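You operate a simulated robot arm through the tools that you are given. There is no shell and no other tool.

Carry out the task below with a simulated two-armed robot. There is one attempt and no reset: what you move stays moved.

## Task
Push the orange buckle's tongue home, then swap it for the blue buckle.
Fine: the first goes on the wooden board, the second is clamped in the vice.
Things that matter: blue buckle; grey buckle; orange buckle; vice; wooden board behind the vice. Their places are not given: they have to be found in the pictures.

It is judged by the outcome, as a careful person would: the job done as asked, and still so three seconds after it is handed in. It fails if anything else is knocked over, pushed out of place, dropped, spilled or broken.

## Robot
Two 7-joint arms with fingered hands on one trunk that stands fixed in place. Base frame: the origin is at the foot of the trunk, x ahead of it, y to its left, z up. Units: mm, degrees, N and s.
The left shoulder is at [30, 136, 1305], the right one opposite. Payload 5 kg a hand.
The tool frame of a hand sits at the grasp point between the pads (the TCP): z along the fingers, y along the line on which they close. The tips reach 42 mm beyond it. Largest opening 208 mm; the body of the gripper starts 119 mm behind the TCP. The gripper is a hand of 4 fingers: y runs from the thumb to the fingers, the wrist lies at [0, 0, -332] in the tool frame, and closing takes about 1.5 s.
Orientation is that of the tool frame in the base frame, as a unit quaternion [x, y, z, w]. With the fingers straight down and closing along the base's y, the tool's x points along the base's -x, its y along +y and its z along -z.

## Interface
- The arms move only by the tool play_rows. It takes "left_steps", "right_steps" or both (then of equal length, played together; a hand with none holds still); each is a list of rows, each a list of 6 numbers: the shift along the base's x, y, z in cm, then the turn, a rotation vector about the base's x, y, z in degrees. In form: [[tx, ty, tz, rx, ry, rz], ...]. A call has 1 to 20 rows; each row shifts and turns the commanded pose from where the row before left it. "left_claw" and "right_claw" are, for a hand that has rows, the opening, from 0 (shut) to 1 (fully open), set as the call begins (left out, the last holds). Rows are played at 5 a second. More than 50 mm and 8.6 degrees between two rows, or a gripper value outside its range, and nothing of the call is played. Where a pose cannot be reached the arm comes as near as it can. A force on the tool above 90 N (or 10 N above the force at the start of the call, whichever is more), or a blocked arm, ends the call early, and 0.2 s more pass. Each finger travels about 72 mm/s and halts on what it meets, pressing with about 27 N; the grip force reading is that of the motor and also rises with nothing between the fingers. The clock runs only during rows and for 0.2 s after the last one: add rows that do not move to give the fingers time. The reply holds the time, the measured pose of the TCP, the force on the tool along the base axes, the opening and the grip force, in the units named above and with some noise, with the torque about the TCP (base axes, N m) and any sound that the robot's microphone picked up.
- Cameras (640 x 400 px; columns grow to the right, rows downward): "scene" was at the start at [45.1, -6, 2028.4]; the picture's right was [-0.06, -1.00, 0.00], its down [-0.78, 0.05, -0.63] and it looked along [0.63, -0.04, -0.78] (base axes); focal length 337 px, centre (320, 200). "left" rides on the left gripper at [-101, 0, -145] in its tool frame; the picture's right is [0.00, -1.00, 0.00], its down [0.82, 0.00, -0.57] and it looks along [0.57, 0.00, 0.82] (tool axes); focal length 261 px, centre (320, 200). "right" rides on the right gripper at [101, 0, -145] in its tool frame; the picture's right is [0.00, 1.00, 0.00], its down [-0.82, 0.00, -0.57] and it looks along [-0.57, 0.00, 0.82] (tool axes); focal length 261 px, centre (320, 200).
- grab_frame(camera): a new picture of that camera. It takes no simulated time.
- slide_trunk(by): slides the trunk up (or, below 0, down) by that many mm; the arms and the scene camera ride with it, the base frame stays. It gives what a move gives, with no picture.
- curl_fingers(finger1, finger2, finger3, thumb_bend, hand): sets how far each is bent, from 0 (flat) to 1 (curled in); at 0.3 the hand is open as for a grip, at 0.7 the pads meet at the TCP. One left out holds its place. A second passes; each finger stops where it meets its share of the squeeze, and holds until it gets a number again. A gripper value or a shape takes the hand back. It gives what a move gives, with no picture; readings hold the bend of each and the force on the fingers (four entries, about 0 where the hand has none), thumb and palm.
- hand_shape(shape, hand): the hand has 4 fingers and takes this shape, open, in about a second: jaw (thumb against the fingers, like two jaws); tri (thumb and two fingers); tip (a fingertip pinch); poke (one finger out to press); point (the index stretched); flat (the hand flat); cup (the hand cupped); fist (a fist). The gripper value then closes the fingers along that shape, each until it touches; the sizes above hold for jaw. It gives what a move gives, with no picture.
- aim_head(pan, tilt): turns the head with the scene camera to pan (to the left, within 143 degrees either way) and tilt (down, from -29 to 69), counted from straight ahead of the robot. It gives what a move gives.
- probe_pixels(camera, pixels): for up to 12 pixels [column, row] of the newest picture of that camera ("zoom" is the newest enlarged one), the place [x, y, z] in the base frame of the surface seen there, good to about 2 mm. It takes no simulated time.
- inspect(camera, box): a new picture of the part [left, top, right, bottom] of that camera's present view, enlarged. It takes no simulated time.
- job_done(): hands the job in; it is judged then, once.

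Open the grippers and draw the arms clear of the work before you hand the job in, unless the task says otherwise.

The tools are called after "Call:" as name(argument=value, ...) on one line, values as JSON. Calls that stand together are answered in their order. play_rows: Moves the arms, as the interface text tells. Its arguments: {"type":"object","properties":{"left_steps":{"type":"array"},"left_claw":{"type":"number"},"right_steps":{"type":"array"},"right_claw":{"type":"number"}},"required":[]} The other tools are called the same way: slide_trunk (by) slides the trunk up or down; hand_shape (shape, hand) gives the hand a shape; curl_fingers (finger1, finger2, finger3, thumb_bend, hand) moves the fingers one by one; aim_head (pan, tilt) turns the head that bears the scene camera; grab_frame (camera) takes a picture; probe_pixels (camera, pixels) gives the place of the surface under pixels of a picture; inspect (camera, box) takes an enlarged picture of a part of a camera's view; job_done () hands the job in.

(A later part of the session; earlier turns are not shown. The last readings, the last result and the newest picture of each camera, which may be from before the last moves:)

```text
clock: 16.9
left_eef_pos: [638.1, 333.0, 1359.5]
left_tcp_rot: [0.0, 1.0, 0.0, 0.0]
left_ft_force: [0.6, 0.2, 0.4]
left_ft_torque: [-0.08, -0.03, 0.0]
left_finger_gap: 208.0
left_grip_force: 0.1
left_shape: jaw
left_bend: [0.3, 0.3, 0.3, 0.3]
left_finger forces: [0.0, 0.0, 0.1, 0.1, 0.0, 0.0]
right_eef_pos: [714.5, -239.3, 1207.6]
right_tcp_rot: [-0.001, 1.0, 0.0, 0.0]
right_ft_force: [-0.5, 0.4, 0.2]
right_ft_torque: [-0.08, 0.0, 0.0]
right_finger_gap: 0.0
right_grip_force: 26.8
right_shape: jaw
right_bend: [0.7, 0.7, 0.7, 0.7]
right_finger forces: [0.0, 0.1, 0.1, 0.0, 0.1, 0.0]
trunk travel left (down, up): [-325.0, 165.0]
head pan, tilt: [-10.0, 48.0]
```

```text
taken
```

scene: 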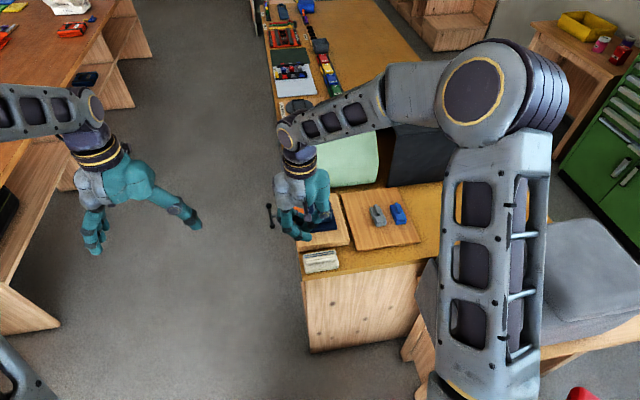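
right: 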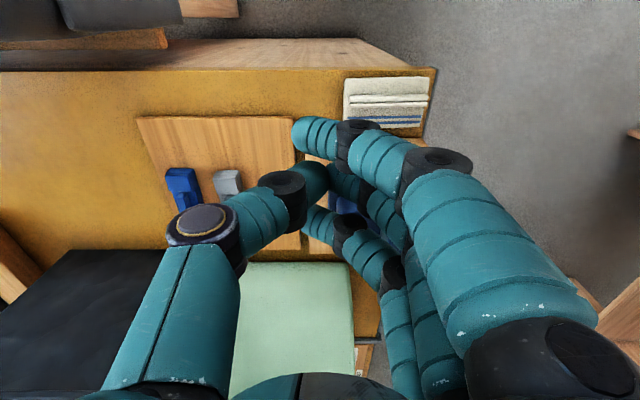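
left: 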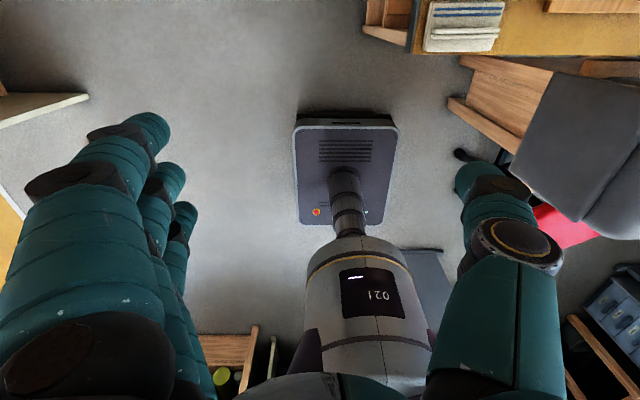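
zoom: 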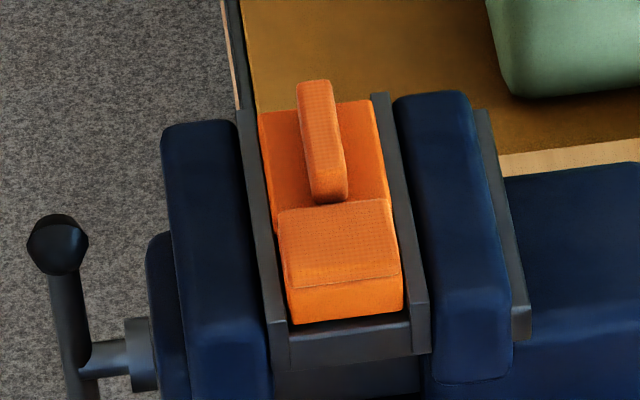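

The tongue is now flush; the buckle sits on a ledge between the jaw plates. I probe the orange buckle and then the blue for a length comparison.

Call:
probe_pixels(camera="zoom", pixels=[[345, 280], [345, 295], [345, 316], [345, 340], [340, 212], [330, 195], [320, 90], [360, 110], [265, 120], [383, 150], [250, 150], [390, 150]])

Call:
inspect(camera="scene", box=[350, 190, 414, 230])

Call:
probe_pixels(camera="zoom", pixels=[[500, 230], [500, 262], [340, 255], [340, 285], [300, 130], [430, 120], [460, 170], [470, 195], [285, 185], [275, 105], [420, 80], [290, 210]])

```text
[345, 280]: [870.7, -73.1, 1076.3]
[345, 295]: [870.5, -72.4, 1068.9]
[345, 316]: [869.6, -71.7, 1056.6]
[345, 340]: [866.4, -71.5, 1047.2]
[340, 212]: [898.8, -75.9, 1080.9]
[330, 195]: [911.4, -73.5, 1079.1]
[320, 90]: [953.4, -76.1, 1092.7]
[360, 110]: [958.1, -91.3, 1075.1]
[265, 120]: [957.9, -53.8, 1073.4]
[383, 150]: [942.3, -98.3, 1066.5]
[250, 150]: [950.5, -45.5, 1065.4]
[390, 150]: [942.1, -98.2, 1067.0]
```

```text
10.00 times, centred on (382, 210) of scene
```

zoom: 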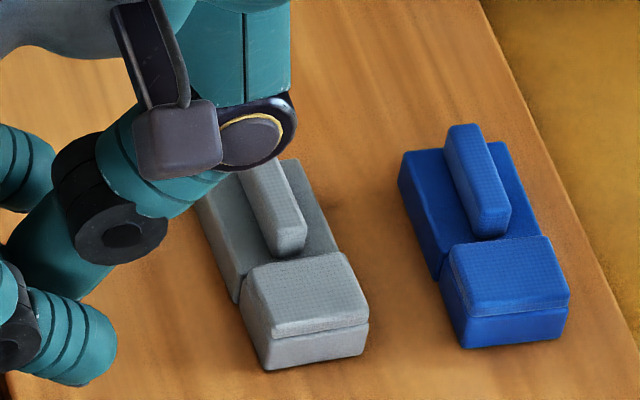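

```text
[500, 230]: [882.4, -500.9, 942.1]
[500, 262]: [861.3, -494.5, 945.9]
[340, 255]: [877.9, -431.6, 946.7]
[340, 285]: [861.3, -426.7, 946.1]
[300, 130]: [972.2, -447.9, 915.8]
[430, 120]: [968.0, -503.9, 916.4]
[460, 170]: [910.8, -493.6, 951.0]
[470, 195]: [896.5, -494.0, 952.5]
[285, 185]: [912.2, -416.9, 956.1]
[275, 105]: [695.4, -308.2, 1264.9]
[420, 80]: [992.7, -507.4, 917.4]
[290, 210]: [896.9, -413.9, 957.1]
```

Orange is home (front 870, rear 960, same ~90 mm as grey). Next is the vice screw: I try the left hand's poke shape and look at it, and zoom in on the handle.

Call:
hand_shape(hand="left", shape="poke")

Call:
grab_frame(camera="left")

Call:
aim_head(pan=0, tilt=48)

Call:
grab_frame(camera="scene")

```text
clock: 17.8
left_eef_pos: [638.8, 331.7, 1359.9]
left_tcp_rot: [-0.001, 1.0, 0.0, 0.001]
left_ft_force: [0.1, 0.3, -0.8]
left_ft_torque: [0.03, 0.01, 0.02]
left_finger_gap: 0.1
left_grip_force: 0.0
left_shape: poke
left_bend: [1.0, 1.0, 1.0, 0.45]
left_finger forces: [0.0, 0.0, 0.0, 0.0, 0.1, 0.1]
right_eef_pos: [714.4, -239.5, 1204.3]
right_tcp_rot: [0.0, 1.0, 0.0, 0.0]
right_ft_force: [-0.7, 0.6, 0.9]
right_ft_torque: [0.02, -0.02, 0.02]
right_finger_gap: 0.1
right_grip_force: 26.3
right_shape: jaw
right_bend: [0.7, 0.7, 0.7, 0.7]
right_finger forces: [0.0, 0.0, 0.0, 0.0, 0.0, 0.0]
trunk travel left (down, up): [-325.0, 165.0]
head pan, tilt: [-10.0, 48.0]
```

```text
taken
```

left: 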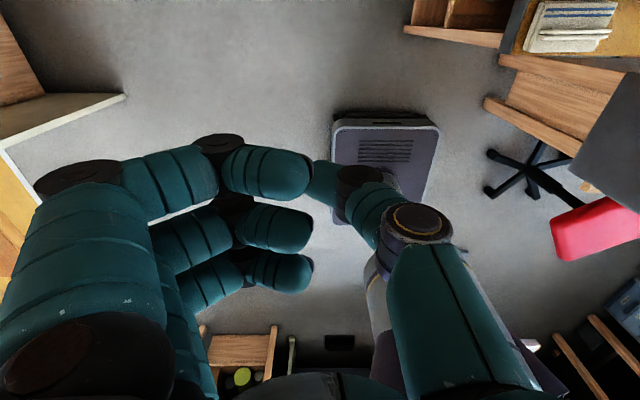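

```text
clock: 18.5
left_eef_pos: [638.7, 330.8, 1360.9]
left_tcp_rot: [0.0, 1.0, 0.0, 0.001]
left_ft_force: [0.2, 0.9, 0.3]
left_ft_torque: [-0.01, 0.01, 0.02]
left_finger_gap: 0.0
left_grip_force: 0.0
left_shape: poke
left_bend: [1.0, 1.0, 1.0, 0.45]
left_finger forces: [0.0, 0.0, 0.1, 0.1, 0.0, 0.1]
right_eef_pos: [714.4, -238.7, 1205.4]
right_tcp_rot: [0.001, 1.0, 0.0, 0.0]
right_ft_force: [-0.5, -0.1, 0.0]
right_ft_torque: [0.04, -0.03, 0.01]
right_finger_gap: 0.0
right_grip_force: 26.9
right_shape: jaw
right_bend: [0.7, 0.7, 0.7, 0.7]
right_finger forces: [0.1, 0.1, 0.0, 0.0, 0.0, 0.0]
trunk travel left (down, up): [-325.0, 165.0]
head pan, tilt: [0.0, 48.0]
```

```text
taken
```

scene: 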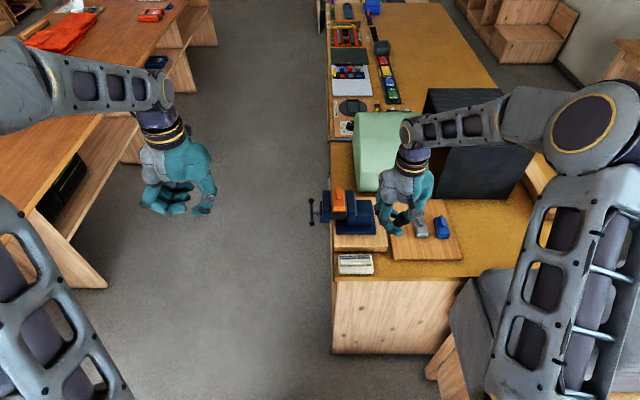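

Poke sticks out the thumb. I try the "point" shape and look at it for pushing the handle.

Call:
hand_shape(hand="left", shape="point")

Call:
grab_frame(camera="left")

Call:
inspect(camera="scene", box=[120, 90, 248, 240])

Call:
inspect(camera="scene", box=[298, 180, 362, 240])

```text
clock: 19.4
left_eef_pos: [638.0, 330.9, 1360.5]
left_tcp_rot: [0.001, 1.0, 0.001, 0.0]
left_ft_force: [0.1, -0.1, 0.5]
left_ft_torque: [-0.02, 0.02, 0.05]
left_finger_gap: 201.5
left_grip_force: 0.1
left_shape: point
left_bend: [0.7, 1.0, 1.0, 0.93]
left_finger forces: [0.0, 0.0, 0.0, 0.0, 0.0, 0.0]
right_eef_pos: [715.3, -240.4, 1206.0]
right_tcp_rot: [0.001, 1.0, 0.0, 0.0]
right_ft_force: [0.1, 0.5, -0.2]
right_ft_torque: [-0.01, -0.01, -0.01]
right_finger_gap: 0.2
right_grip_force: 27.1
right_shape: jaw
right_bend: [0.7, 0.7, 0.7, 0.7]
right_finger forces: [0.0, 0.0, 0.0, 0.0, 0.0, 0.1]
trunk travel left (down, up): [-325.0, 165.0]
head pan, tilt: [0.0, 48.0]
```

```text
taken
```

left: 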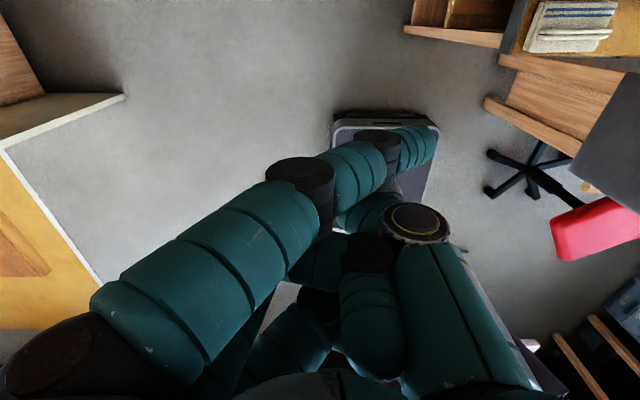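

```text
2.67 times, centred on (184, 165) of scene
```

zoom: 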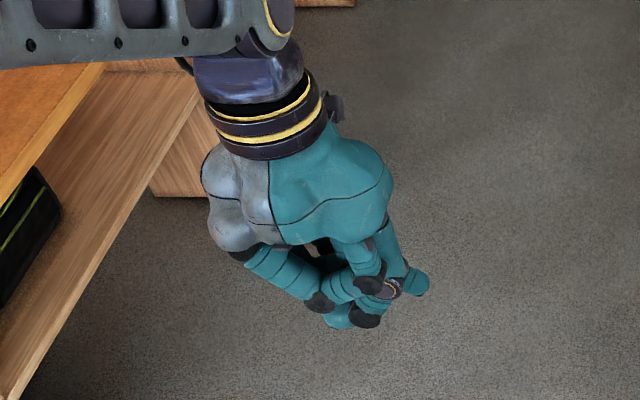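

```text
6.67 times, centred on (330, 210) of scene
```

zoom: 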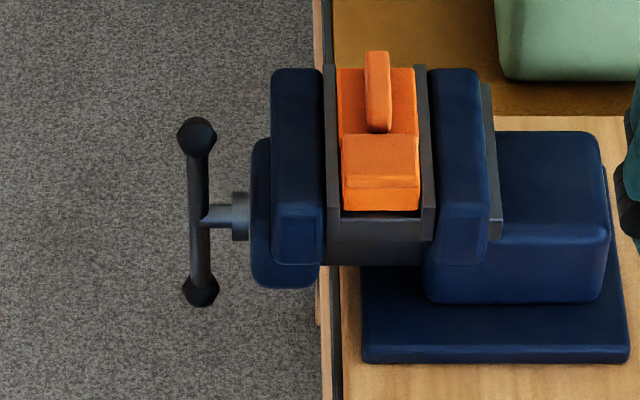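

I probe the handle's parts in this enlarged view: balls at (197,135) and (200,290), hub at (240,215), jaw at (262,200).

Call:
probe_pixels(camera="zoom", pixels=[[197, 130], [197, 150], [181, 135], [215, 135], [198, 180], [198, 215], [198, 250], [200, 290], [225, 215], [242, 215], [258, 200], [290, 100]])

```text
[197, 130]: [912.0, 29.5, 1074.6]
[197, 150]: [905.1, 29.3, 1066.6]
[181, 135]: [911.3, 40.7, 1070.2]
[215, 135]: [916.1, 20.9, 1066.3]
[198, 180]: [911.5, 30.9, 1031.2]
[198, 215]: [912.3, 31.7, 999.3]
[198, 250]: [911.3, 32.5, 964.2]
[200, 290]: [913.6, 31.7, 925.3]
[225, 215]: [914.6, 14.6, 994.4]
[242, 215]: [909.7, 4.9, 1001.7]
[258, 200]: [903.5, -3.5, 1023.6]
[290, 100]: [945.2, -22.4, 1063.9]
```

The handle bar is vertical at x≈917, y≈31, z 925–1075, hub at z≈1000. I'll use the left thumb alone as a straight pusher: curl the three fingers fully and set the thumb at 0.3 (parallel to the tool axis), then check its place in the picture.

Call:
curl_fingers(hand="left", finger1=1.0, finger2=1.0, finger3=1.0, thumb_bend=0.3)

Call:
play_rows(left_steps=[[0, 0, 0, 0, -7.5, 0], [0, 0, 0, 0, -7.5, 0], [0, 0, 0, 0, -7.5, 0], [0, 0, 0, 0, -7.5, 0], [0, 0, 0, 0, 0, 0]])

Call:
grab_frame(camera="left")

Call:
grab_frame(camera="scene")

```text
clock: 20.4
left_eef_pos: [638.4, 331.5, 1358.7]
left_tcp_rot: [0.0, 1.0, -0.001, 0.0]
left_ft_force: [-0.5, 0.4, 0.3]
left_ft_torque: [0.01, 0.03, 0.01]
left_finger_gap: 104.6
left_grip_force: 0.1
left_shape: fingers
left_bend: [1.0, 1.0, 1.0, 0.3]
left_finger forces: [0.0, 0.0, 0.0, 0.0, 0.0, 0.1]
right_eef_pos: [715.7, -240.4, 1205.7]
right_tcp_rot: [0.0, 1.0, 0.0, 0.001]
right_ft_force: [-0.3, 0.5, 0.2]
right_ft_torque: [-0.02, 0.01, -0.03]
right_finger_gap: 0.0
right_grip_force: 26.7
right_shape: jaw
right_bend: [0.7, 0.7, 0.7, 0.7]
right_finger forces: [0.0, 0.1, 0.0, 0.0, 0.0, 0.0]
trunk travel left (down, up): [-325.0, 165.0]
head pan, tilt: [0.0, 48.0]
```

```text
clock: 21.6
left_eef_pos: [640.7, 330.7, 1360.0]
left_tcp_rot: [0.0, 0.966, 0.0, 0.259]
left_ft_force: [0.9, -0.3, 0.2]
left_ft_torque: [0.02, 0.09, 0.02]
left_finger_gap: 104.2
left_grip_force: 0.1
left_shape: fingers
left_bend: [1.0, 1.0, 1.0, 0.3]
left_finger forces: [0.1, 0.1, 0.0, 0.0, 0.0, 0.1]
right_eef_pos: [716.8, -241.1, 1204.4]
right_tcp_rot: [0.0, 1.0, 0.0, -0.001]
right_ft_force: [0.5, 0.4, -0.2]
right_ft_torque: [-0.01, 0.07, -0.04]
right_finger_gap: 0.0
right_grip_force: 27.2
right_shape: jaw
right_bend: [0.7, 0.7, 0.7, 0.7]
right_finger forces: [0.0, 0.0, 0.0, 0.0, 0.0, 0.0]
trunk travel left (down, up): [-325.0, 165.0]
head pan, tilt: [0.0, 48.0]
```

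```text
taken
```

left: 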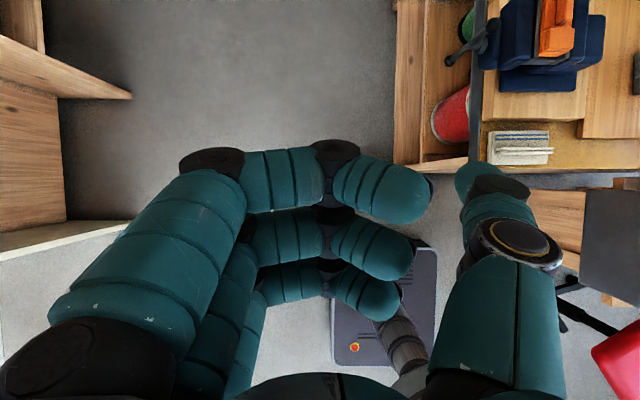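

```text
taken
```

scene: 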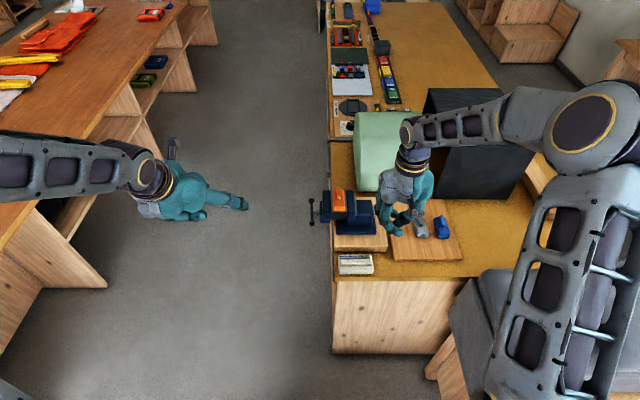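

The tilt is as intended. I probe the thumb's tip (≈(480,178)) and knuckles in the left picture to find its tool-frame place.

Call:
inspect(camera="left", box=[430, 140, 590, 260])

Call:
probe_pixels(camera="left", pixels=[[470, 170], [485, 172], [460, 185], [475, 185], [495, 185], [470, 210], [510, 212], [490, 240], [510, 300], [420, 190]])

```text
3.33 times, centred on (510, 200) of left
```

zoom: 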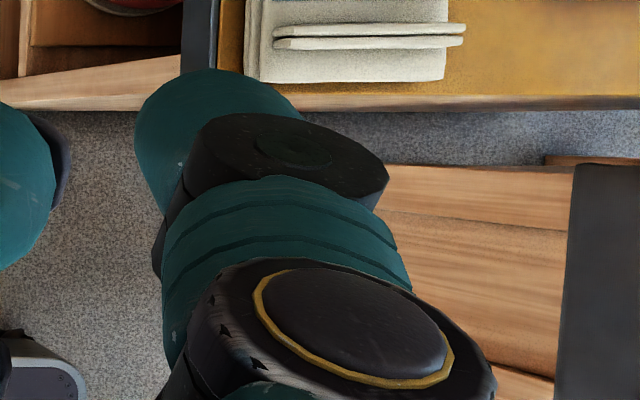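

```text
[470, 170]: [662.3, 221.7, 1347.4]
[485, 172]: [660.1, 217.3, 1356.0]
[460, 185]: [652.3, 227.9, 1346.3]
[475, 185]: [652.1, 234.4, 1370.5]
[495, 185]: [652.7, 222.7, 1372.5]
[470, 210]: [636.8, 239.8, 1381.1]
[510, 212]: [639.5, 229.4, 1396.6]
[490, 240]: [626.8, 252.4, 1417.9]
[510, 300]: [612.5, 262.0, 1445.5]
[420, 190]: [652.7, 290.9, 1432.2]
```

The thumb tip lies about 106 mm to -y of the TCP along the tool axis. I bring the left hand near the vice handle, thumb tip above and in front of the bar's top.

Call:
play_rows(left_steps=[[2.7, -2.44, -2.8, 0, 0, 0], [2.7, -2.44, -2.8, 0, 0, 0], [2.7, -2.44, -2.8, 0, 0, 0], [2.7, -2.44, -2.8, 0, 0, 0], [2.7, -2.44, -2.8, 0, 0, 0], [2.7, -2.44, -2.8, 0, 0, 0], [2.7, -2.44, -2.8, 0, 0, 0], [2.7, -2.44, -2.8, 0, 0, 0], [0, 0, 0, 0, 0, 0]])

Call:
grab_frame(camera="left")

Call:
inspect(camera="scene", box=[250, 150, 378, 246])

```text
clock: 23.6
left_eef_pos: [854.3, 136.7, 1136.7]
left_tcp_rot: [0.0, 0.966, 0.0, 0.259]
left_ft_force: [0.1, 0.4, -0.5]
left_ft_torque: [-0.06, -0.03, -0.03]
left_finger_gap: 104.3
left_grip_force: 0.1
left_shape: fingers
left_bend: [1.0, 1.0, 1.0, 0.3]
left_finger forces: [0.0, 0.0, 0.0, 0.1, 0.1, 0.0]
right_eef_pos: [713.4, -240.4, 1205.6]
right_tcp_rot: [0.0, 1.0, 0.0, 0.001]
right_ft_force: [-0.4, 0.8, 0.1]
right_ft_torque: [-0.05, -0.09, 0.02]
right_finger_gap: 0.3
right_grip_force: 26.4
right_shape: jaw
right_bend: [0.7, 0.7, 0.7, 0.7]
right_finger forces: [0.1, 0.0, 0.0, 0.1, 0.1, 0.0]
trunk travel left (down, up): [-325.0, 165.0]
head pan, tilt: [0.0, 48.0]
```

```text
taken
```

left: 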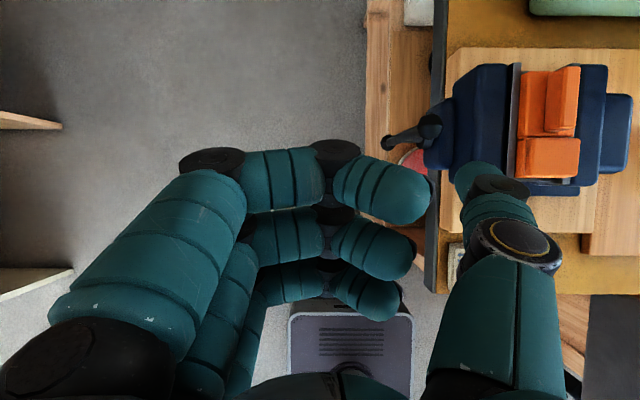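

```text
4.17 times, centred on (314, 198) of scene
```

zoom: 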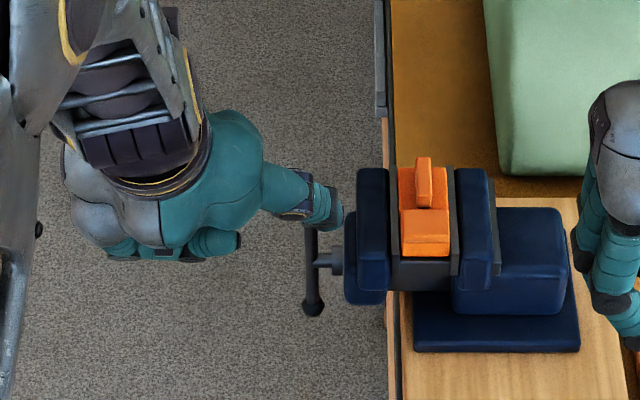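

I probe the thumb tip and the handle's top ball in the left picture.

Call:
probe_pixels(camera="left", pixels=[[470, 168], [485, 168], [460, 180], [478, 178], [465, 200], [430, 125], [430, 135], [420, 130], [400, 140], [470, 90], [520, 140], [440, 150]])

Call:
inspect(camera="left", box=[380, 80, 540, 240])

```text
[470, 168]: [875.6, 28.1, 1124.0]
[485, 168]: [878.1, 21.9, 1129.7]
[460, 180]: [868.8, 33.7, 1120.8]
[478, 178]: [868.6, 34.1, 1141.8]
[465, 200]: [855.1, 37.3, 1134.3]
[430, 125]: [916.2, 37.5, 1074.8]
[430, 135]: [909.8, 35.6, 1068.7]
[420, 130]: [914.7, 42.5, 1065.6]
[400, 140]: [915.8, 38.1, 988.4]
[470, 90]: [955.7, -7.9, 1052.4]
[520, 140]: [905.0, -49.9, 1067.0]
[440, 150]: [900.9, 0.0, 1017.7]
```

```text
2.50 times, centred on (460, 160) of left
```

zoom: 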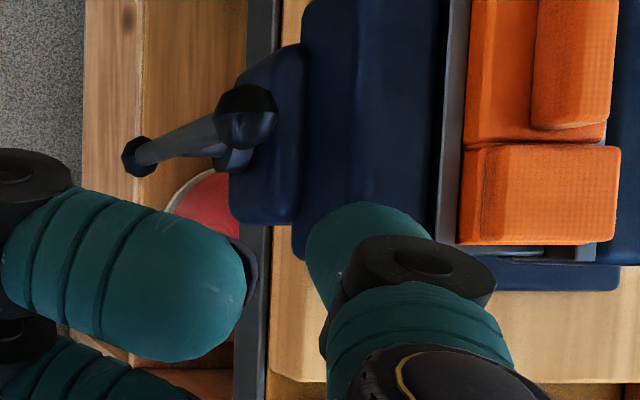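

The ball is at about (914,33,1068); the thumb tip centre y≈27. I shift 5 mm to +y and descend so the thumb tip is beside the upper bar on its near (-x) side.

Call:
play_rows(left_steps=[[0, 0.5, -2, 0, 0, 0], [0, 0, -2, 0, 0, 0], [0, 0, -1.8, 0, 0, 0], [1.2, 0, 0, 0, 0, 0], [0, 0, 0, 0, 0, 0]])

Call:
inspect(camera="left", box=[380, 60, 540, 240])

Call:
inspect(camera="scene", box=[282, 180, 346, 240])

```text
clock: 24.8
left_eef_pos: [866.4, 140.0, 1078.3]
left_tcp_rot: [0.0, 0.966, 0.0, 0.259]
left_ft_force: [-0.1, 1.5, -0.7]
left_ft_torque: [-0.01, 0.0, 0.01]
left_finger_gap: 104.4
left_grip_force: 0.0
left_shape: fingers
left_bend: [1.0, 1.0, 1.0, 0.3]
left_finger forces: [0.0, 0.1, 0.0, 0.0, 0.1, 0.0]
right_eef_pos: [714.8, -239.7, 1205.4]
right_tcp_rot: [-0.001, 1.0, 0.0, 0.001]
right_ft_force: [0.0, 0.0, 0.1]
right_ft_torque: [0.02, 0.01, 0.03]
right_finger_gap: 0.2
right_grip_force: 27.5
right_shape: jaw
right_bend: [0.7, 0.7, 0.7, 0.7]
right_finger forces: [0.0, 0.0, 0.0, 0.0, 0.1, 0.0]
trunk travel left (down, up): [-325.0, 165.0]
head pan, tilt: [0.0, 48.0]
```

```text
2.22 times, centred on (460, 150) of left
```

zoom: 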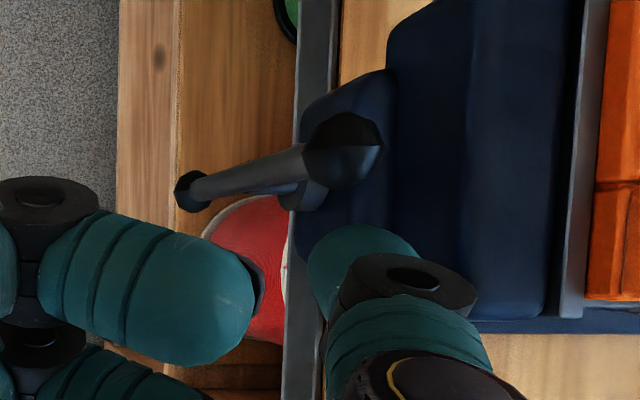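

```text
6.67 times, centred on (314, 210) of scene
```

zoom: 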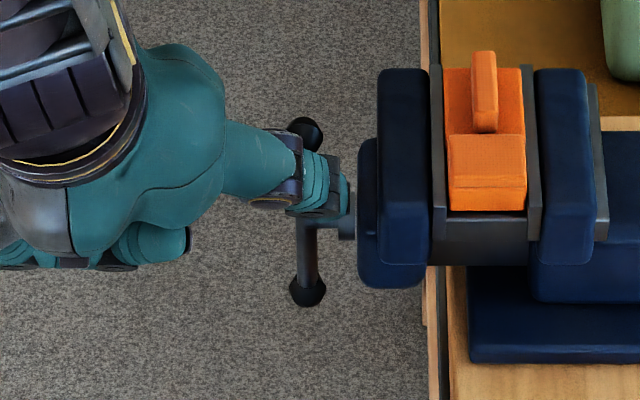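

I check the tip's y against the bar's in this zoomed scene view.

Call:
probe_pixels(camera="zoom", pixels=[[300, 210], [325, 215], [345, 200], [330, 170], [305, 240], [318, 240], [304, 135], [300, 180]])

Call:
probe_pixels(camera="left", pixels=[[462, 170], [470, 168], [485, 168], [462, 185], [535, 125], [440, 130], [532, 118]])

```text
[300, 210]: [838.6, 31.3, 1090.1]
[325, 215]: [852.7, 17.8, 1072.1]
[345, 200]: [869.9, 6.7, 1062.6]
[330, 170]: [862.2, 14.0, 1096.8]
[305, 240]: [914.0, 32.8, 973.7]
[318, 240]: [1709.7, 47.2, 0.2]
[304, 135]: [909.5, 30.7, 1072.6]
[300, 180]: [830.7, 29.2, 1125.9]
```

```text
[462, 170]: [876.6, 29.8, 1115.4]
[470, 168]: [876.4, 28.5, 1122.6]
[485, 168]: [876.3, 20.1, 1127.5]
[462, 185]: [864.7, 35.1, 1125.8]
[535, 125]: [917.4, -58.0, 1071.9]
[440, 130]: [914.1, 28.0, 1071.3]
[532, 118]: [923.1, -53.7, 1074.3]
```

Call:
grab_frame(camera="left")

Call:
probe_pixels(camera="left", pixels=[[462, 166], [470, 163], [482, 165], [464, 180], [468, 172], [490, 172], [505, 190], [445, 125], [460, 130], [552, 125], [458, 175]])

```text
taken
```

left: 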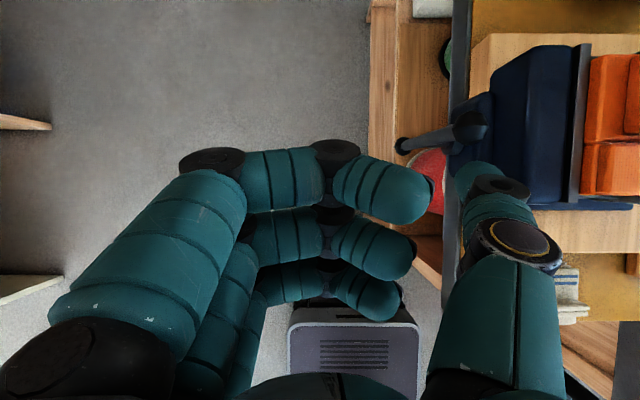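

```text
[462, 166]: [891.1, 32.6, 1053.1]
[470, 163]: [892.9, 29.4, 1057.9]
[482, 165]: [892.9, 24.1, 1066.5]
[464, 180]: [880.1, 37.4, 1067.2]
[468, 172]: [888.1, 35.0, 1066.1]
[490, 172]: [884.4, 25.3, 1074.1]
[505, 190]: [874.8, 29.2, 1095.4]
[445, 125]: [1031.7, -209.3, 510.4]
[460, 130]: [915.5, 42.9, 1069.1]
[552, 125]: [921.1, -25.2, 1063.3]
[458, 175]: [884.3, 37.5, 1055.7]
```

The tip spans roughly y 8–37, bar centre y=32.5; I shift 8 mm more to +y, then advance +x to contact in small steps.

Call:
play_rows(left_steps=[[0, 0.8, 0, 0, 0, 0], [0.5, 0, 0, 0, 0, 0], [0.5, 0, 0, 0, 0, 0], [0.4, 0, 0, 0, 0, 0], [0.3, 0, 0, 0, 0, 0], [0.3, 0, 0, 0, 0, 0]])

Call:
grab_frame(camera="left")

Call:
inspect(camera="scene", box=[282, 180, 346, 240])

```text
clock: 26.2
left_eef_pos: [887.8, 148.5, 1077.7]
left_tcp_rot: [0.0, 0.966, 0.0, 0.259]
left_ft_force: [-1.5, 0.4, -0.7]
left_ft_torque: [0.0, 0.02, -0.16]
left_finger_gap: 104.4
left_grip_force: 0.9
left_shape: fingers
left_bend: [1.0, 1.0, 1.0, 0.3]
left_finger forces: [0.0, 0.0, 0.0, 0.0, 1.2, 0.1]
right_eef_pos: [714.4, -240.7, 1205.4]
right_tcp_rot: [0.0, 1.0, 0.0, 0.0]
right_ft_force: [-0.6, -0.1, -0.7]
right_ft_torque: [0.01, -0.02, 0.0]
right_finger_gap: 0.2
right_grip_force: 27.2
right_shape: jaw
right_bend: [0.7, 0.7, 0.7, 0.7]
right_finger forces: [0.0, 0.0, 0.0, 0.1, 0.1, 0.1]
trunk travel left (down, up): [-325.0, 165.0]
head pan, tilt: [0.0, 48.0]
```

```text
taken
```

left: 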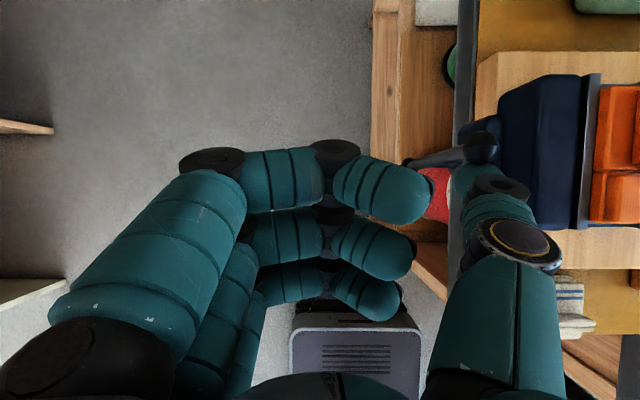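

```text
6.67 times, centred on (314, 210) of scene
```

zoom: 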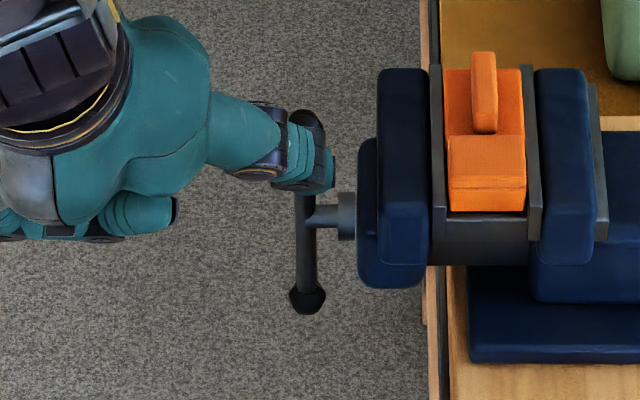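

The handle is turning with light force (bottom ball moved from (307,290) to (307,300)), top going to +x — the loosening sense. I follow the arc to about 80°.

Call:
play_rows(left_steps=[[0.77, 0, 0.12, 0, 0, 0], [0.77, 0, 0.08, 0, 0, 0], [0.9, 0, -0.1, 0, 0, 0], [0.87, 0, -0.29, 0, 0, 0], [0.8, 0, -0.43, 0, 0, 0], [0.75, 0, -0.54, 0, 0, 0], [0.6, 0, -0.68, 0, 0, 0], [0.5, 0, -0.76, 0, 0, 0]])

Call:
grab_frame(camera="left")

Call:
inspect(camera="scene", box=[282, 180, 346, 240])

```text
clock: 28.0
left_eef_pos: [946.0, 148.0, 1050.8]
left_tcp_rot: [0.0, 0.966, 0.0, 0.259]
left_ft_force: [-0.4, -0.1, 2.4]
left_ft_torque: [-0.21, 0.01, -0.03]
left_finger_gap: 104.8
left_grip_force: 1.1
left_shape: fingers
left_bend: [1.0, 1.0, 1.0, 0.3]
left_finger forces: [0.0, 0.0, 0.0, 0.0, 1.6, 0.1]
right_eef_pos: [715.7, -238.9, 1205.1]
right_tcp_rot: [0.0, 1.0, 0.001, 0.0]
right_ft_force: [0.3, 0.3, -0.3]
right_ft_torque: [-0.01, 0.02, -0.02]
right_finger_gap: 0.1
right_grip_force: 27.2
right_shape: jaw
right_bend: [0.7, 0.7, 0.7, 0.7]
right_finger forces: [0.0, 0.0, 0.1, 0.0, 0.0, 0.0]
trunk travel left (down, up): [-325.0, 165.0]
head pan, tilt: [0.0, 48.0]
```

```text
taken
```

left: 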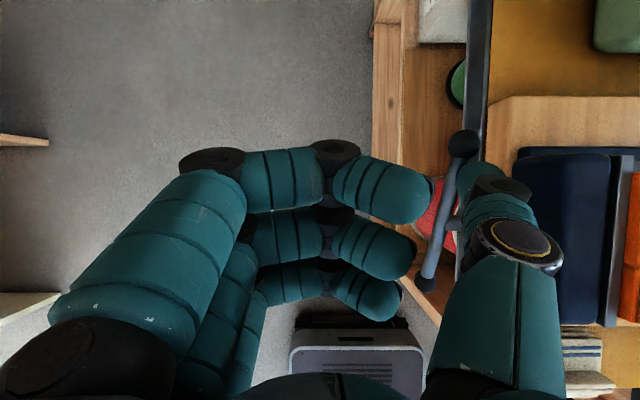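

```text
6.67 times, centred on (314, 210) of scene
```

zoom: 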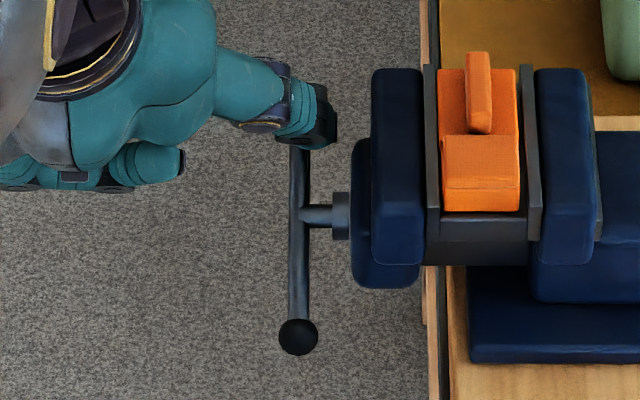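

The moving jaw has backed off ~3 mm and a gap appears on the fixed-jaw side (zoom (522,150)). I continue the arc to about 140°.

Call:
play_rows(left_steps=[[0.35, 0, -0.85, 0, 0, 0], [0.21, 0, -0.89, 0, 0, 0], [0.05, 0, -0.91, 0, 0, 0], [-0.12, 0, -0.91, 0, 0, 0], [-0.28, 0, -0.88, 0, 0, 0], [-0.41, 0, -0.81, 0, 0, 0]])

Call:
grab_frame(camera="left")

Call:
inspect(camera="scene", box=[282, 180, 346, 240])

```text
clock: 29.4
left_eef_pos: [945.8, 149.7, 1000.4]
left_tcp_rot: [-0.001, 0.966, 0.0, 0.26]
left_ft_force: [7.7, -0.1, 9.2]
left_ft_torque: [-1.06, 0.08, 0.85]
left_finger_gap: 105.0
left_grip_force: 5.3
left_shape: fingers
left_bend: [1.0, 1.0, 1.0, 0.3]
left_finger forces: [0.0, 0.0, 0.0, 0.0, 10.8, 0.0]
right_eef_pos: [715.5, -240.0, 1205.4]
right_tcp_rot: [0.0, 1.0, 0.0, 0.0]
right_ft_force: [0.0, 0.6, 0.1]
right_ft_torque: [-0.06, 0.03, 0.04]
right_finger_gap: 0.0
right_grip_force: 27.3
right_shape: jaw
right_bend: [0.7, 0.7, 0.7, 0.7]
right_finger forces: [0.0, 0.0, 0.1, 0.1, 0.0, 0.0]
trunk travel left (down, up): [-325.0, 165.0]
head pan, tilt: [0.0, 48.0]
```

```text
taken
```

left: 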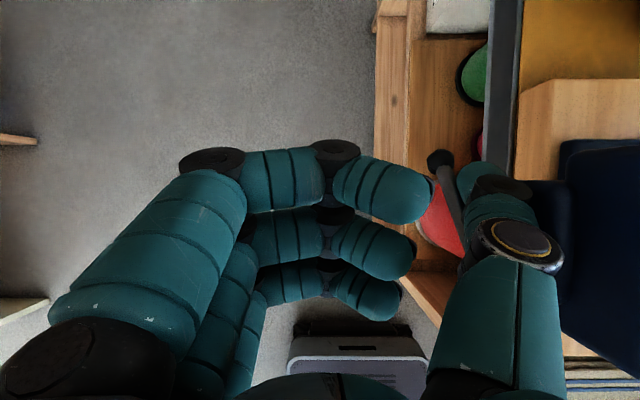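

```text
6.67 times, centred on (314, 210) of scene
```

zoom: 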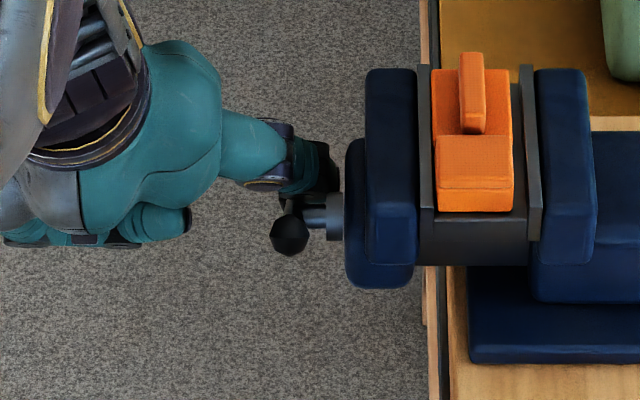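

The jaw gap is now about 6–7 mm (zoom (512)-(525)), enough to free the buckle. I back the thumb off the bar and withdraw it sideways (+y), then up.

Call:
play_rows(left_steps=[[0.7, 0, 0.4, 0, 0, 0], [0, 3, 0, 0, 0, 0], [0, 4.5, 0, 0, 0, 0], [0, 4, 2, 0, 0, 0], [-3, 0, 4, 0, 0, 0], [-3, 0, 4, 0, 0, 0], [-3, 0, 4, 0, 0, 0], [-3, 2, 2, 0, 0, 0], [-3, 3, 0, 0, 0, 0], [0, 0, 0, 0, 0, 0]])

Call:
inspect(camera="scene", box=[290, 180, 354, 240])

Call:
grab_frame(camera="scene")

```text
clock: 31.6
left_eef_pos: [803.6, 309.3, 1163.9]
left_tcp_rot: [0.001, 0.966, 0.001, 0.259]
left_ft_force: [-0.3, -0.2, 0.2]
left_ft_torque: [0.12, 0.01, 0.1]
left_finger_gap: 105.0
left_grip_force: 0.1
left_shape: fingers
left_bend: [1.0, 1.0, 1.0, 0.3]
left_finger forces: [0.0, 0.0, 0.0, 0.0, 0.1, 0.0]
right_eef_pos: [714.8, -242.7, 1205.4]
right_tcp_rot: [-0.001, 1.0, 0.001, -0.001]
right_ft_force: [0.6, -0.4, -0.6]
right_ft_torque: [0.13, -0.01, 0.01]
right_finger_gap: 0.0
right_grip_force: 27.2
right_shape: jaw
right_bend: [0.7, 0.7, 0.7, 0.7]
right_finger forces: [0.0, 0.0, 0.0, 0.0, 0.0, 0.0]
trunk travel left (down, up): [-325.0, 165.0]
head pan, tilt: [0.0, 48.0]
```

```text
6.67 times, centred on (322, 210) of scene
```

zoom: 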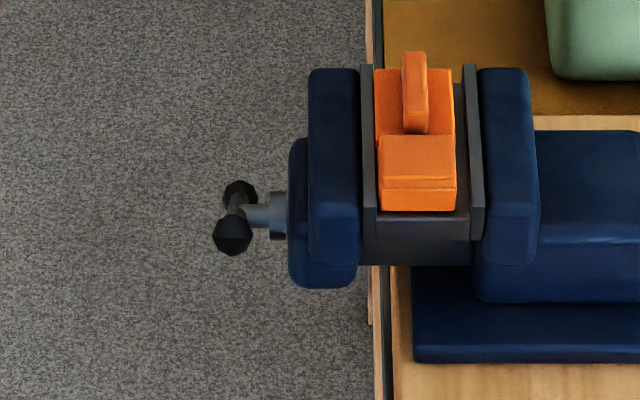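

```text
taken
```

scene: 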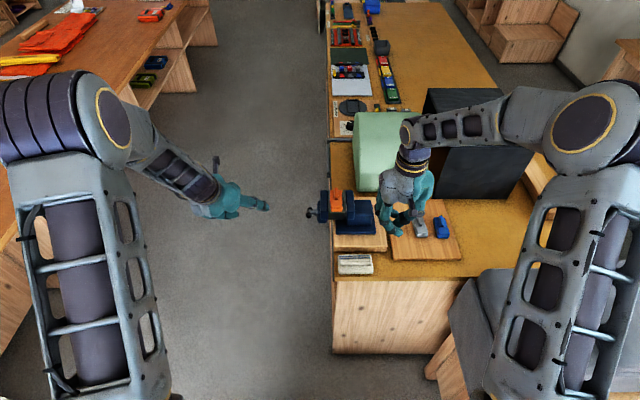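

The orange buckle is free with a ~6 mm gap. I plan to pinch its fin (x 911–957, z up to 1092); I set the right hand to the fingertip pinch shape and look at it.

Call:
hand_shape(hand="right", shape="tip")

Call:
grab_frame(camera="right")

```text
clock: 32.5
left_eef_pos: [804.4, 313.3, 1164.3]
left_tcp_rot: [0.0, 0.966, 0.0, 0.259]
left_ft_force: [0.3, 0.1, -0.5]
left_ft_torque: [-0.01, -0.01, 0.01]
left_finger_gap: 104.6
left_grip_force: 0.0
left_shape: fingers
left_bend: [1.0, 1.0, 1.0, 0.3]
left_finger forces: [0.0, 0.0, 0.0, 0.0, 0.0, 0.0]
right_eef_pos: [715.4, -240.3, 1205.2]
right_tcp_rot: [0.0, 1.0, -0.001, -0.001]
right_ft_force: [-0.1, 0.0, 0.2]
right_ft_torque: [-0.02, -0.02, -0.01]
right_finger_gap: 207.9
right_grip_force: 0.1
right_shape: tip
right_bend: [0.06, 0.3, 0.06, 0.3]
right_finger forces: [0.1, 0.1, 0.0, 0.1, 0.2, 0.0]
trunk travel left (down, up): [-325.0, 165.0]
head pan, tilt: [0.0, 48.0]
```

```text
taken
```

right: 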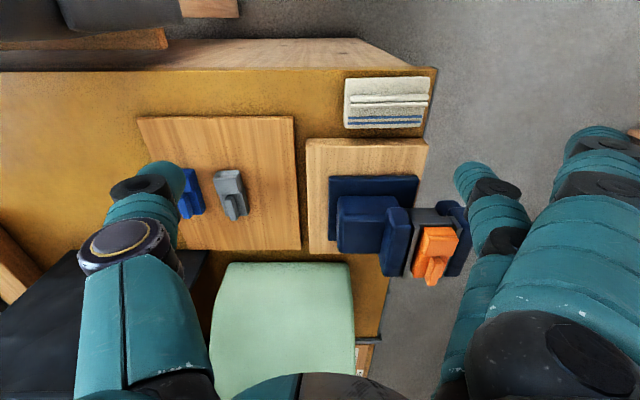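

In tip shape, the middle finger opposes the thumb with the others stretched out. I close it in the air to see where the tips meet.

Call:
play_rows(right_steps=[[0, 0, 0, 0, 0, 0], [0, 0, 0, 0, 0, 0], [0, 0, 0, 0, 0, 0], [0, 0, 0, 0, 0, 0], [0, 0, 0, 0, 0, 0], [0, 0, 0, 0, 0, 0], [0, 0, 0, 0, 0, 0]], right_claw=0.15)

Call:
grab_frame(camera="right")

Call:
inspect(camera="scene", box=[350, 150, 478, 270])

```text
clock: 34.1
left_eef_pos: [803.0, 313.4, 1163.8]
left_tcp_rot: [0.0, 0.966, 0.0, 0.26]
left_ft_force: [-0.6, 0.0, -0.2]
left_ft_torque: [0.05, 0.04, 0.0]
left_finger_gap: 104.9
left_grip_force: 0.1
left_shape: fingers
left_bend: [1.0, 1.0, 1.0, 0.3]
left_finger forces: [0.0, 0.0, 0.0, 0.0, 0.1, 0.0]
right_eef_pos: [714.7, -240.5, 1205.5]
right_tcp_rot: [0.0, 1.0, 0.0, 0.001]
right_ft_force: [0.4, 0.8, 0.3]
right_ft_torque: [0.04, 0.01, -0.02]
right_finger_gap: 31.6
right_grip_force: 0.1
right_shape: tip
right_bend: [0.06, 0.72, 0.06, 0.7]
right_finger forces: [0.0, 0.0, 0.0, 0.0, 0.0, 0.0]
trunk travel left (down, up): [-325.0, 165.0]
head pan, tilt: [0.0, 48.0]
```

```text
taken
```

right: 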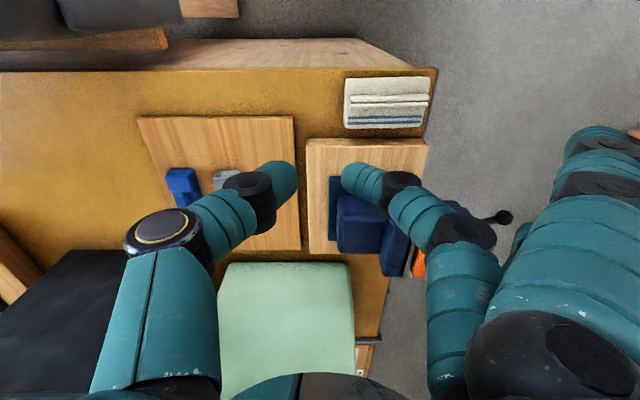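

```text
3.33 times, centred on (414, 210) of scene
```

zoom: 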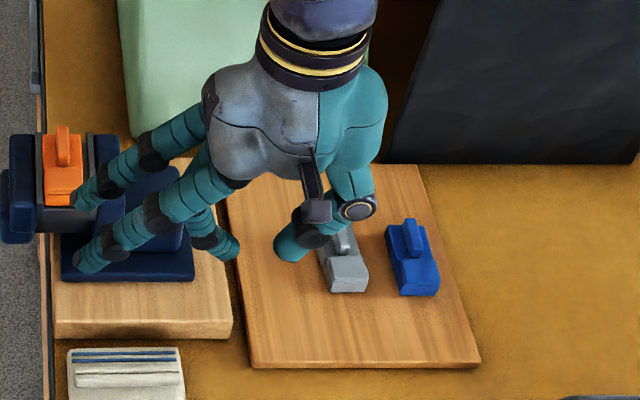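

I probe the stretched fingers' tips in this zoomed view, as well as the pinch tips, to know their clearances.

Call:
probe_pixels(camera="zoom", pixels=[[85, 205], [85, 260], [120, 170], [225, 240], [285, 250], [230, 255], [150, 205], [190, 130]])

Call:
probe_pixels(camera="right", pixels=[[350, 180], [365, 175], [345, 170], [285, 175], [292, 165], [270, 165], [280, 190], [380, 195]])

```text
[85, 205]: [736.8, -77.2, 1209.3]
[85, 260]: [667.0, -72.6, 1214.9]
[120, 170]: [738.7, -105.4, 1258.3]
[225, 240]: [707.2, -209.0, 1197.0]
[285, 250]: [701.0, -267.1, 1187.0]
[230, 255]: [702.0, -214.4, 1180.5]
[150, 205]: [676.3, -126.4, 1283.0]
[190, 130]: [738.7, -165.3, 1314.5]
```

```text
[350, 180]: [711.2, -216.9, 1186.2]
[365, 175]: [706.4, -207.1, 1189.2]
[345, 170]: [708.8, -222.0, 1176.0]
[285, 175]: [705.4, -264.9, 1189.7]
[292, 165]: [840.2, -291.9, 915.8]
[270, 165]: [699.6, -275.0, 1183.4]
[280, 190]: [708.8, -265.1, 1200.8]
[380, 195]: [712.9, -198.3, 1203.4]
```

The stretched fingers end ~168 mm to +y at TCP level, so they clear things here; pinch tips end ~30 mm below the TCP. I tilt the right hand 20° forward for reach and bring it above the vice.

Call:
play_rows(right_steps=[[0, 3, 1, 0, -5, 0], [0, 3, 1, 0, -5, 0], [2, 3, 0, 0, -5, 0], [2, 3, 0, 0, -5, 0], [3, 3, 0, 0, 0, 0], [3, 1.7, 0, 0, 0, 0], [3, 0, -2, 0, 0, 0], [2, 0, -2, 0, 0, 0], [0, 0, 0, 0, 0, 0]], right_claw=0.3)

Call:
grab_frame(camera="right")

Call:
grab_frame(camera="scene")

```text
clock: 36.1
left_eef_pos: [801.7, 312.7, 1164.6]
left_tcp_rot: [0.0, 0.966, -0.001, 0.26]
left_ft_force: [0.1, 0.0, 0.6]
left_ft_torque: [0.0, -0.04, 0.01]
left_finger_gap: 105.0
left_grip_force: 0.0
left_shape: fingers
left_bend: [1.0, 1.0, 1.0, 0.3]
left_finger forces: [0.0, 0.0, 0.0, 0.0, 0.0, 0.1]
right_eef_pos: [861.2, -73.3, 1185.6]
right_tcp_rot: [0.0, 0.985, 0.0, 0.173]
right_ft_force: [-0.6, 0.2, 0.1]
right_ft_torque: [0.02, -0.08, 0.02]
right_finger_gap: 61.9
right_grip_force: 0.1
right_shape: tip
right_bend: [0.05, 0.73, 0.05, 0.7]
right_finger forces: [0.0, 0.1, 0.0, 0.0, 0.0, 0.1]
trunk travel left (down, up): [-325.0, 165.0]
head pan, tilt: [0.0, 48.0]
```

```text
taken
```

right: 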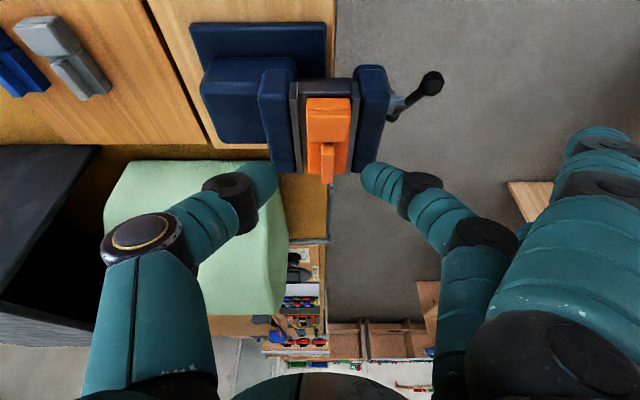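

```text
taken
```

scene: 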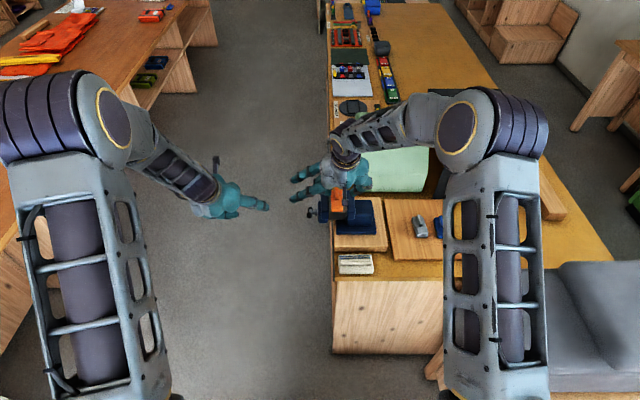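

The right camera now sees the orange buckle well ((327,145)). I zoom in and probe the fin and body for exact coordinates.

Call:
inspect(camera="right", box=[250, 60, 410, 210])

Call:
probe_pixels(camera="right", pixels=[[327, 148], [327, 165], [327, 180], [322, 165], [333, 165], [312, 160], [345, 160], [310, 130], [348, 120], [299, 150], [354, 150], [330, 90]])

```text
2.67 times, centred on (330, 135) of right
```

zoom: 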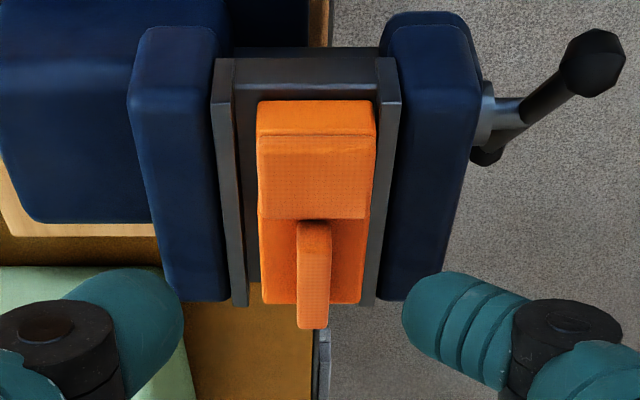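

```text
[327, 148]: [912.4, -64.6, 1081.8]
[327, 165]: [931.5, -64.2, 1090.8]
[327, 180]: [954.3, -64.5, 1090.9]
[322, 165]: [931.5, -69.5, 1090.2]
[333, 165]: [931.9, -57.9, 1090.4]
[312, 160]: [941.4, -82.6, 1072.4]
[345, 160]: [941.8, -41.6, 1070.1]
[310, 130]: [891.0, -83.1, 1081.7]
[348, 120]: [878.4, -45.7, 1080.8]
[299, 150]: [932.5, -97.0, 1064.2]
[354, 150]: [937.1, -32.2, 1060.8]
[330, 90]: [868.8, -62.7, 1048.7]
```

Fin: x 911–955, y -70…-57 (centre -64), top z 1091. I move above it and descend so the open fingertips straddle the fin.

Call:
play_rows(right_steps=[[3, 0.9, 0, 0, 0, 0], [3.4, 0, 0, 0, 0, 0], [0, 0, -3, 0, 0, 0], [0, 0, -2.5, 0, 0, 0], [0, 0, -1, 0, 0, 0], [0, 0, 0, 0, 0, 0]])

Call:
grab_frame(camera="right")

Call:
inspect(camera="scene", box=[282, 150, 378, 240])

```text
clock: 37.5
left_eef_pos: [802.1, 312.9, 1162.7]
left_tcp_rot: [0.0, 0.966, 0.0, 0.259]
left_ft_force: [-0.6, 0.9, 0.6]
left_ft_torque: [-0.02, -0.01, -0.02]
left_finger_gap: 105.0
left_grip_force: 0.0
left_shape: fingers
left_bend: [1.0, 1.0, 1.0, 0.3]
left_finger forces: [0.1, 0.0, 0.0, 0.0, 0.1, 0.0]
right_eef_pos: [927.2, -62.3, 1120.0]
right_tcp_rot: [0.0, 0.985, 0.0, 0.173]
right_ft_force: [0.4, 0.8, -0.3]
right_ft_torque: [-0.01, 0.01, -0.02]
right_finger_gap: 61.9
right_grip_force: 0.0
right_shape: tip
right_bend: [0.05, 0.73, 0.05, 0.7]
right_finger forces: [0.0, 0.0, 0.0, 0.0, 0.1, 0.1]
trunk travel left (down, up): [-325.0, 165.0]
head pan, tilt: [0.0, 48.0]
```

```text
taken
```

right: 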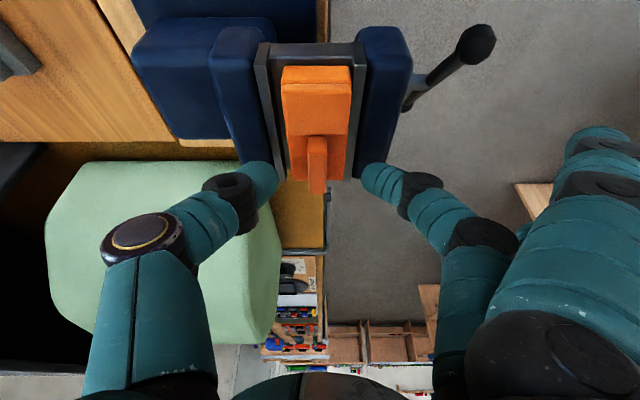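

```text
4.44 times, centred on (330, 195) of scene
```

zoom: 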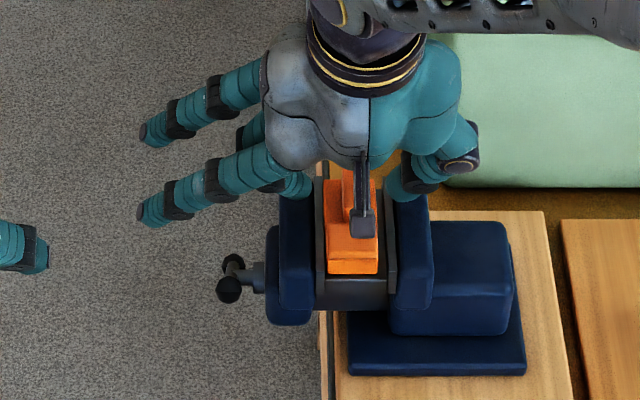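

I probe the fingertips versus the fin before going lower.

Call:
probe_pixels(camera="right", pixels=[[366, 180], [370, 172], [365, 188], [272, 172], [265, 168], [272, 185], [317, 175], [317, 190], [312, 165], [325, 165]])

```text
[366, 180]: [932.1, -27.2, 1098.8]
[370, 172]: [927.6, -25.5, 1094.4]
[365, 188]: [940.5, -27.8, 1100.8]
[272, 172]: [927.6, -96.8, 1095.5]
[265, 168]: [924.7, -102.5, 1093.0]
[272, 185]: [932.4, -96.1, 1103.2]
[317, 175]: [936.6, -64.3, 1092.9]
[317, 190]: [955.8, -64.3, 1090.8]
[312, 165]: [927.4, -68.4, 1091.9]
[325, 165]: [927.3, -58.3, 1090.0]
```

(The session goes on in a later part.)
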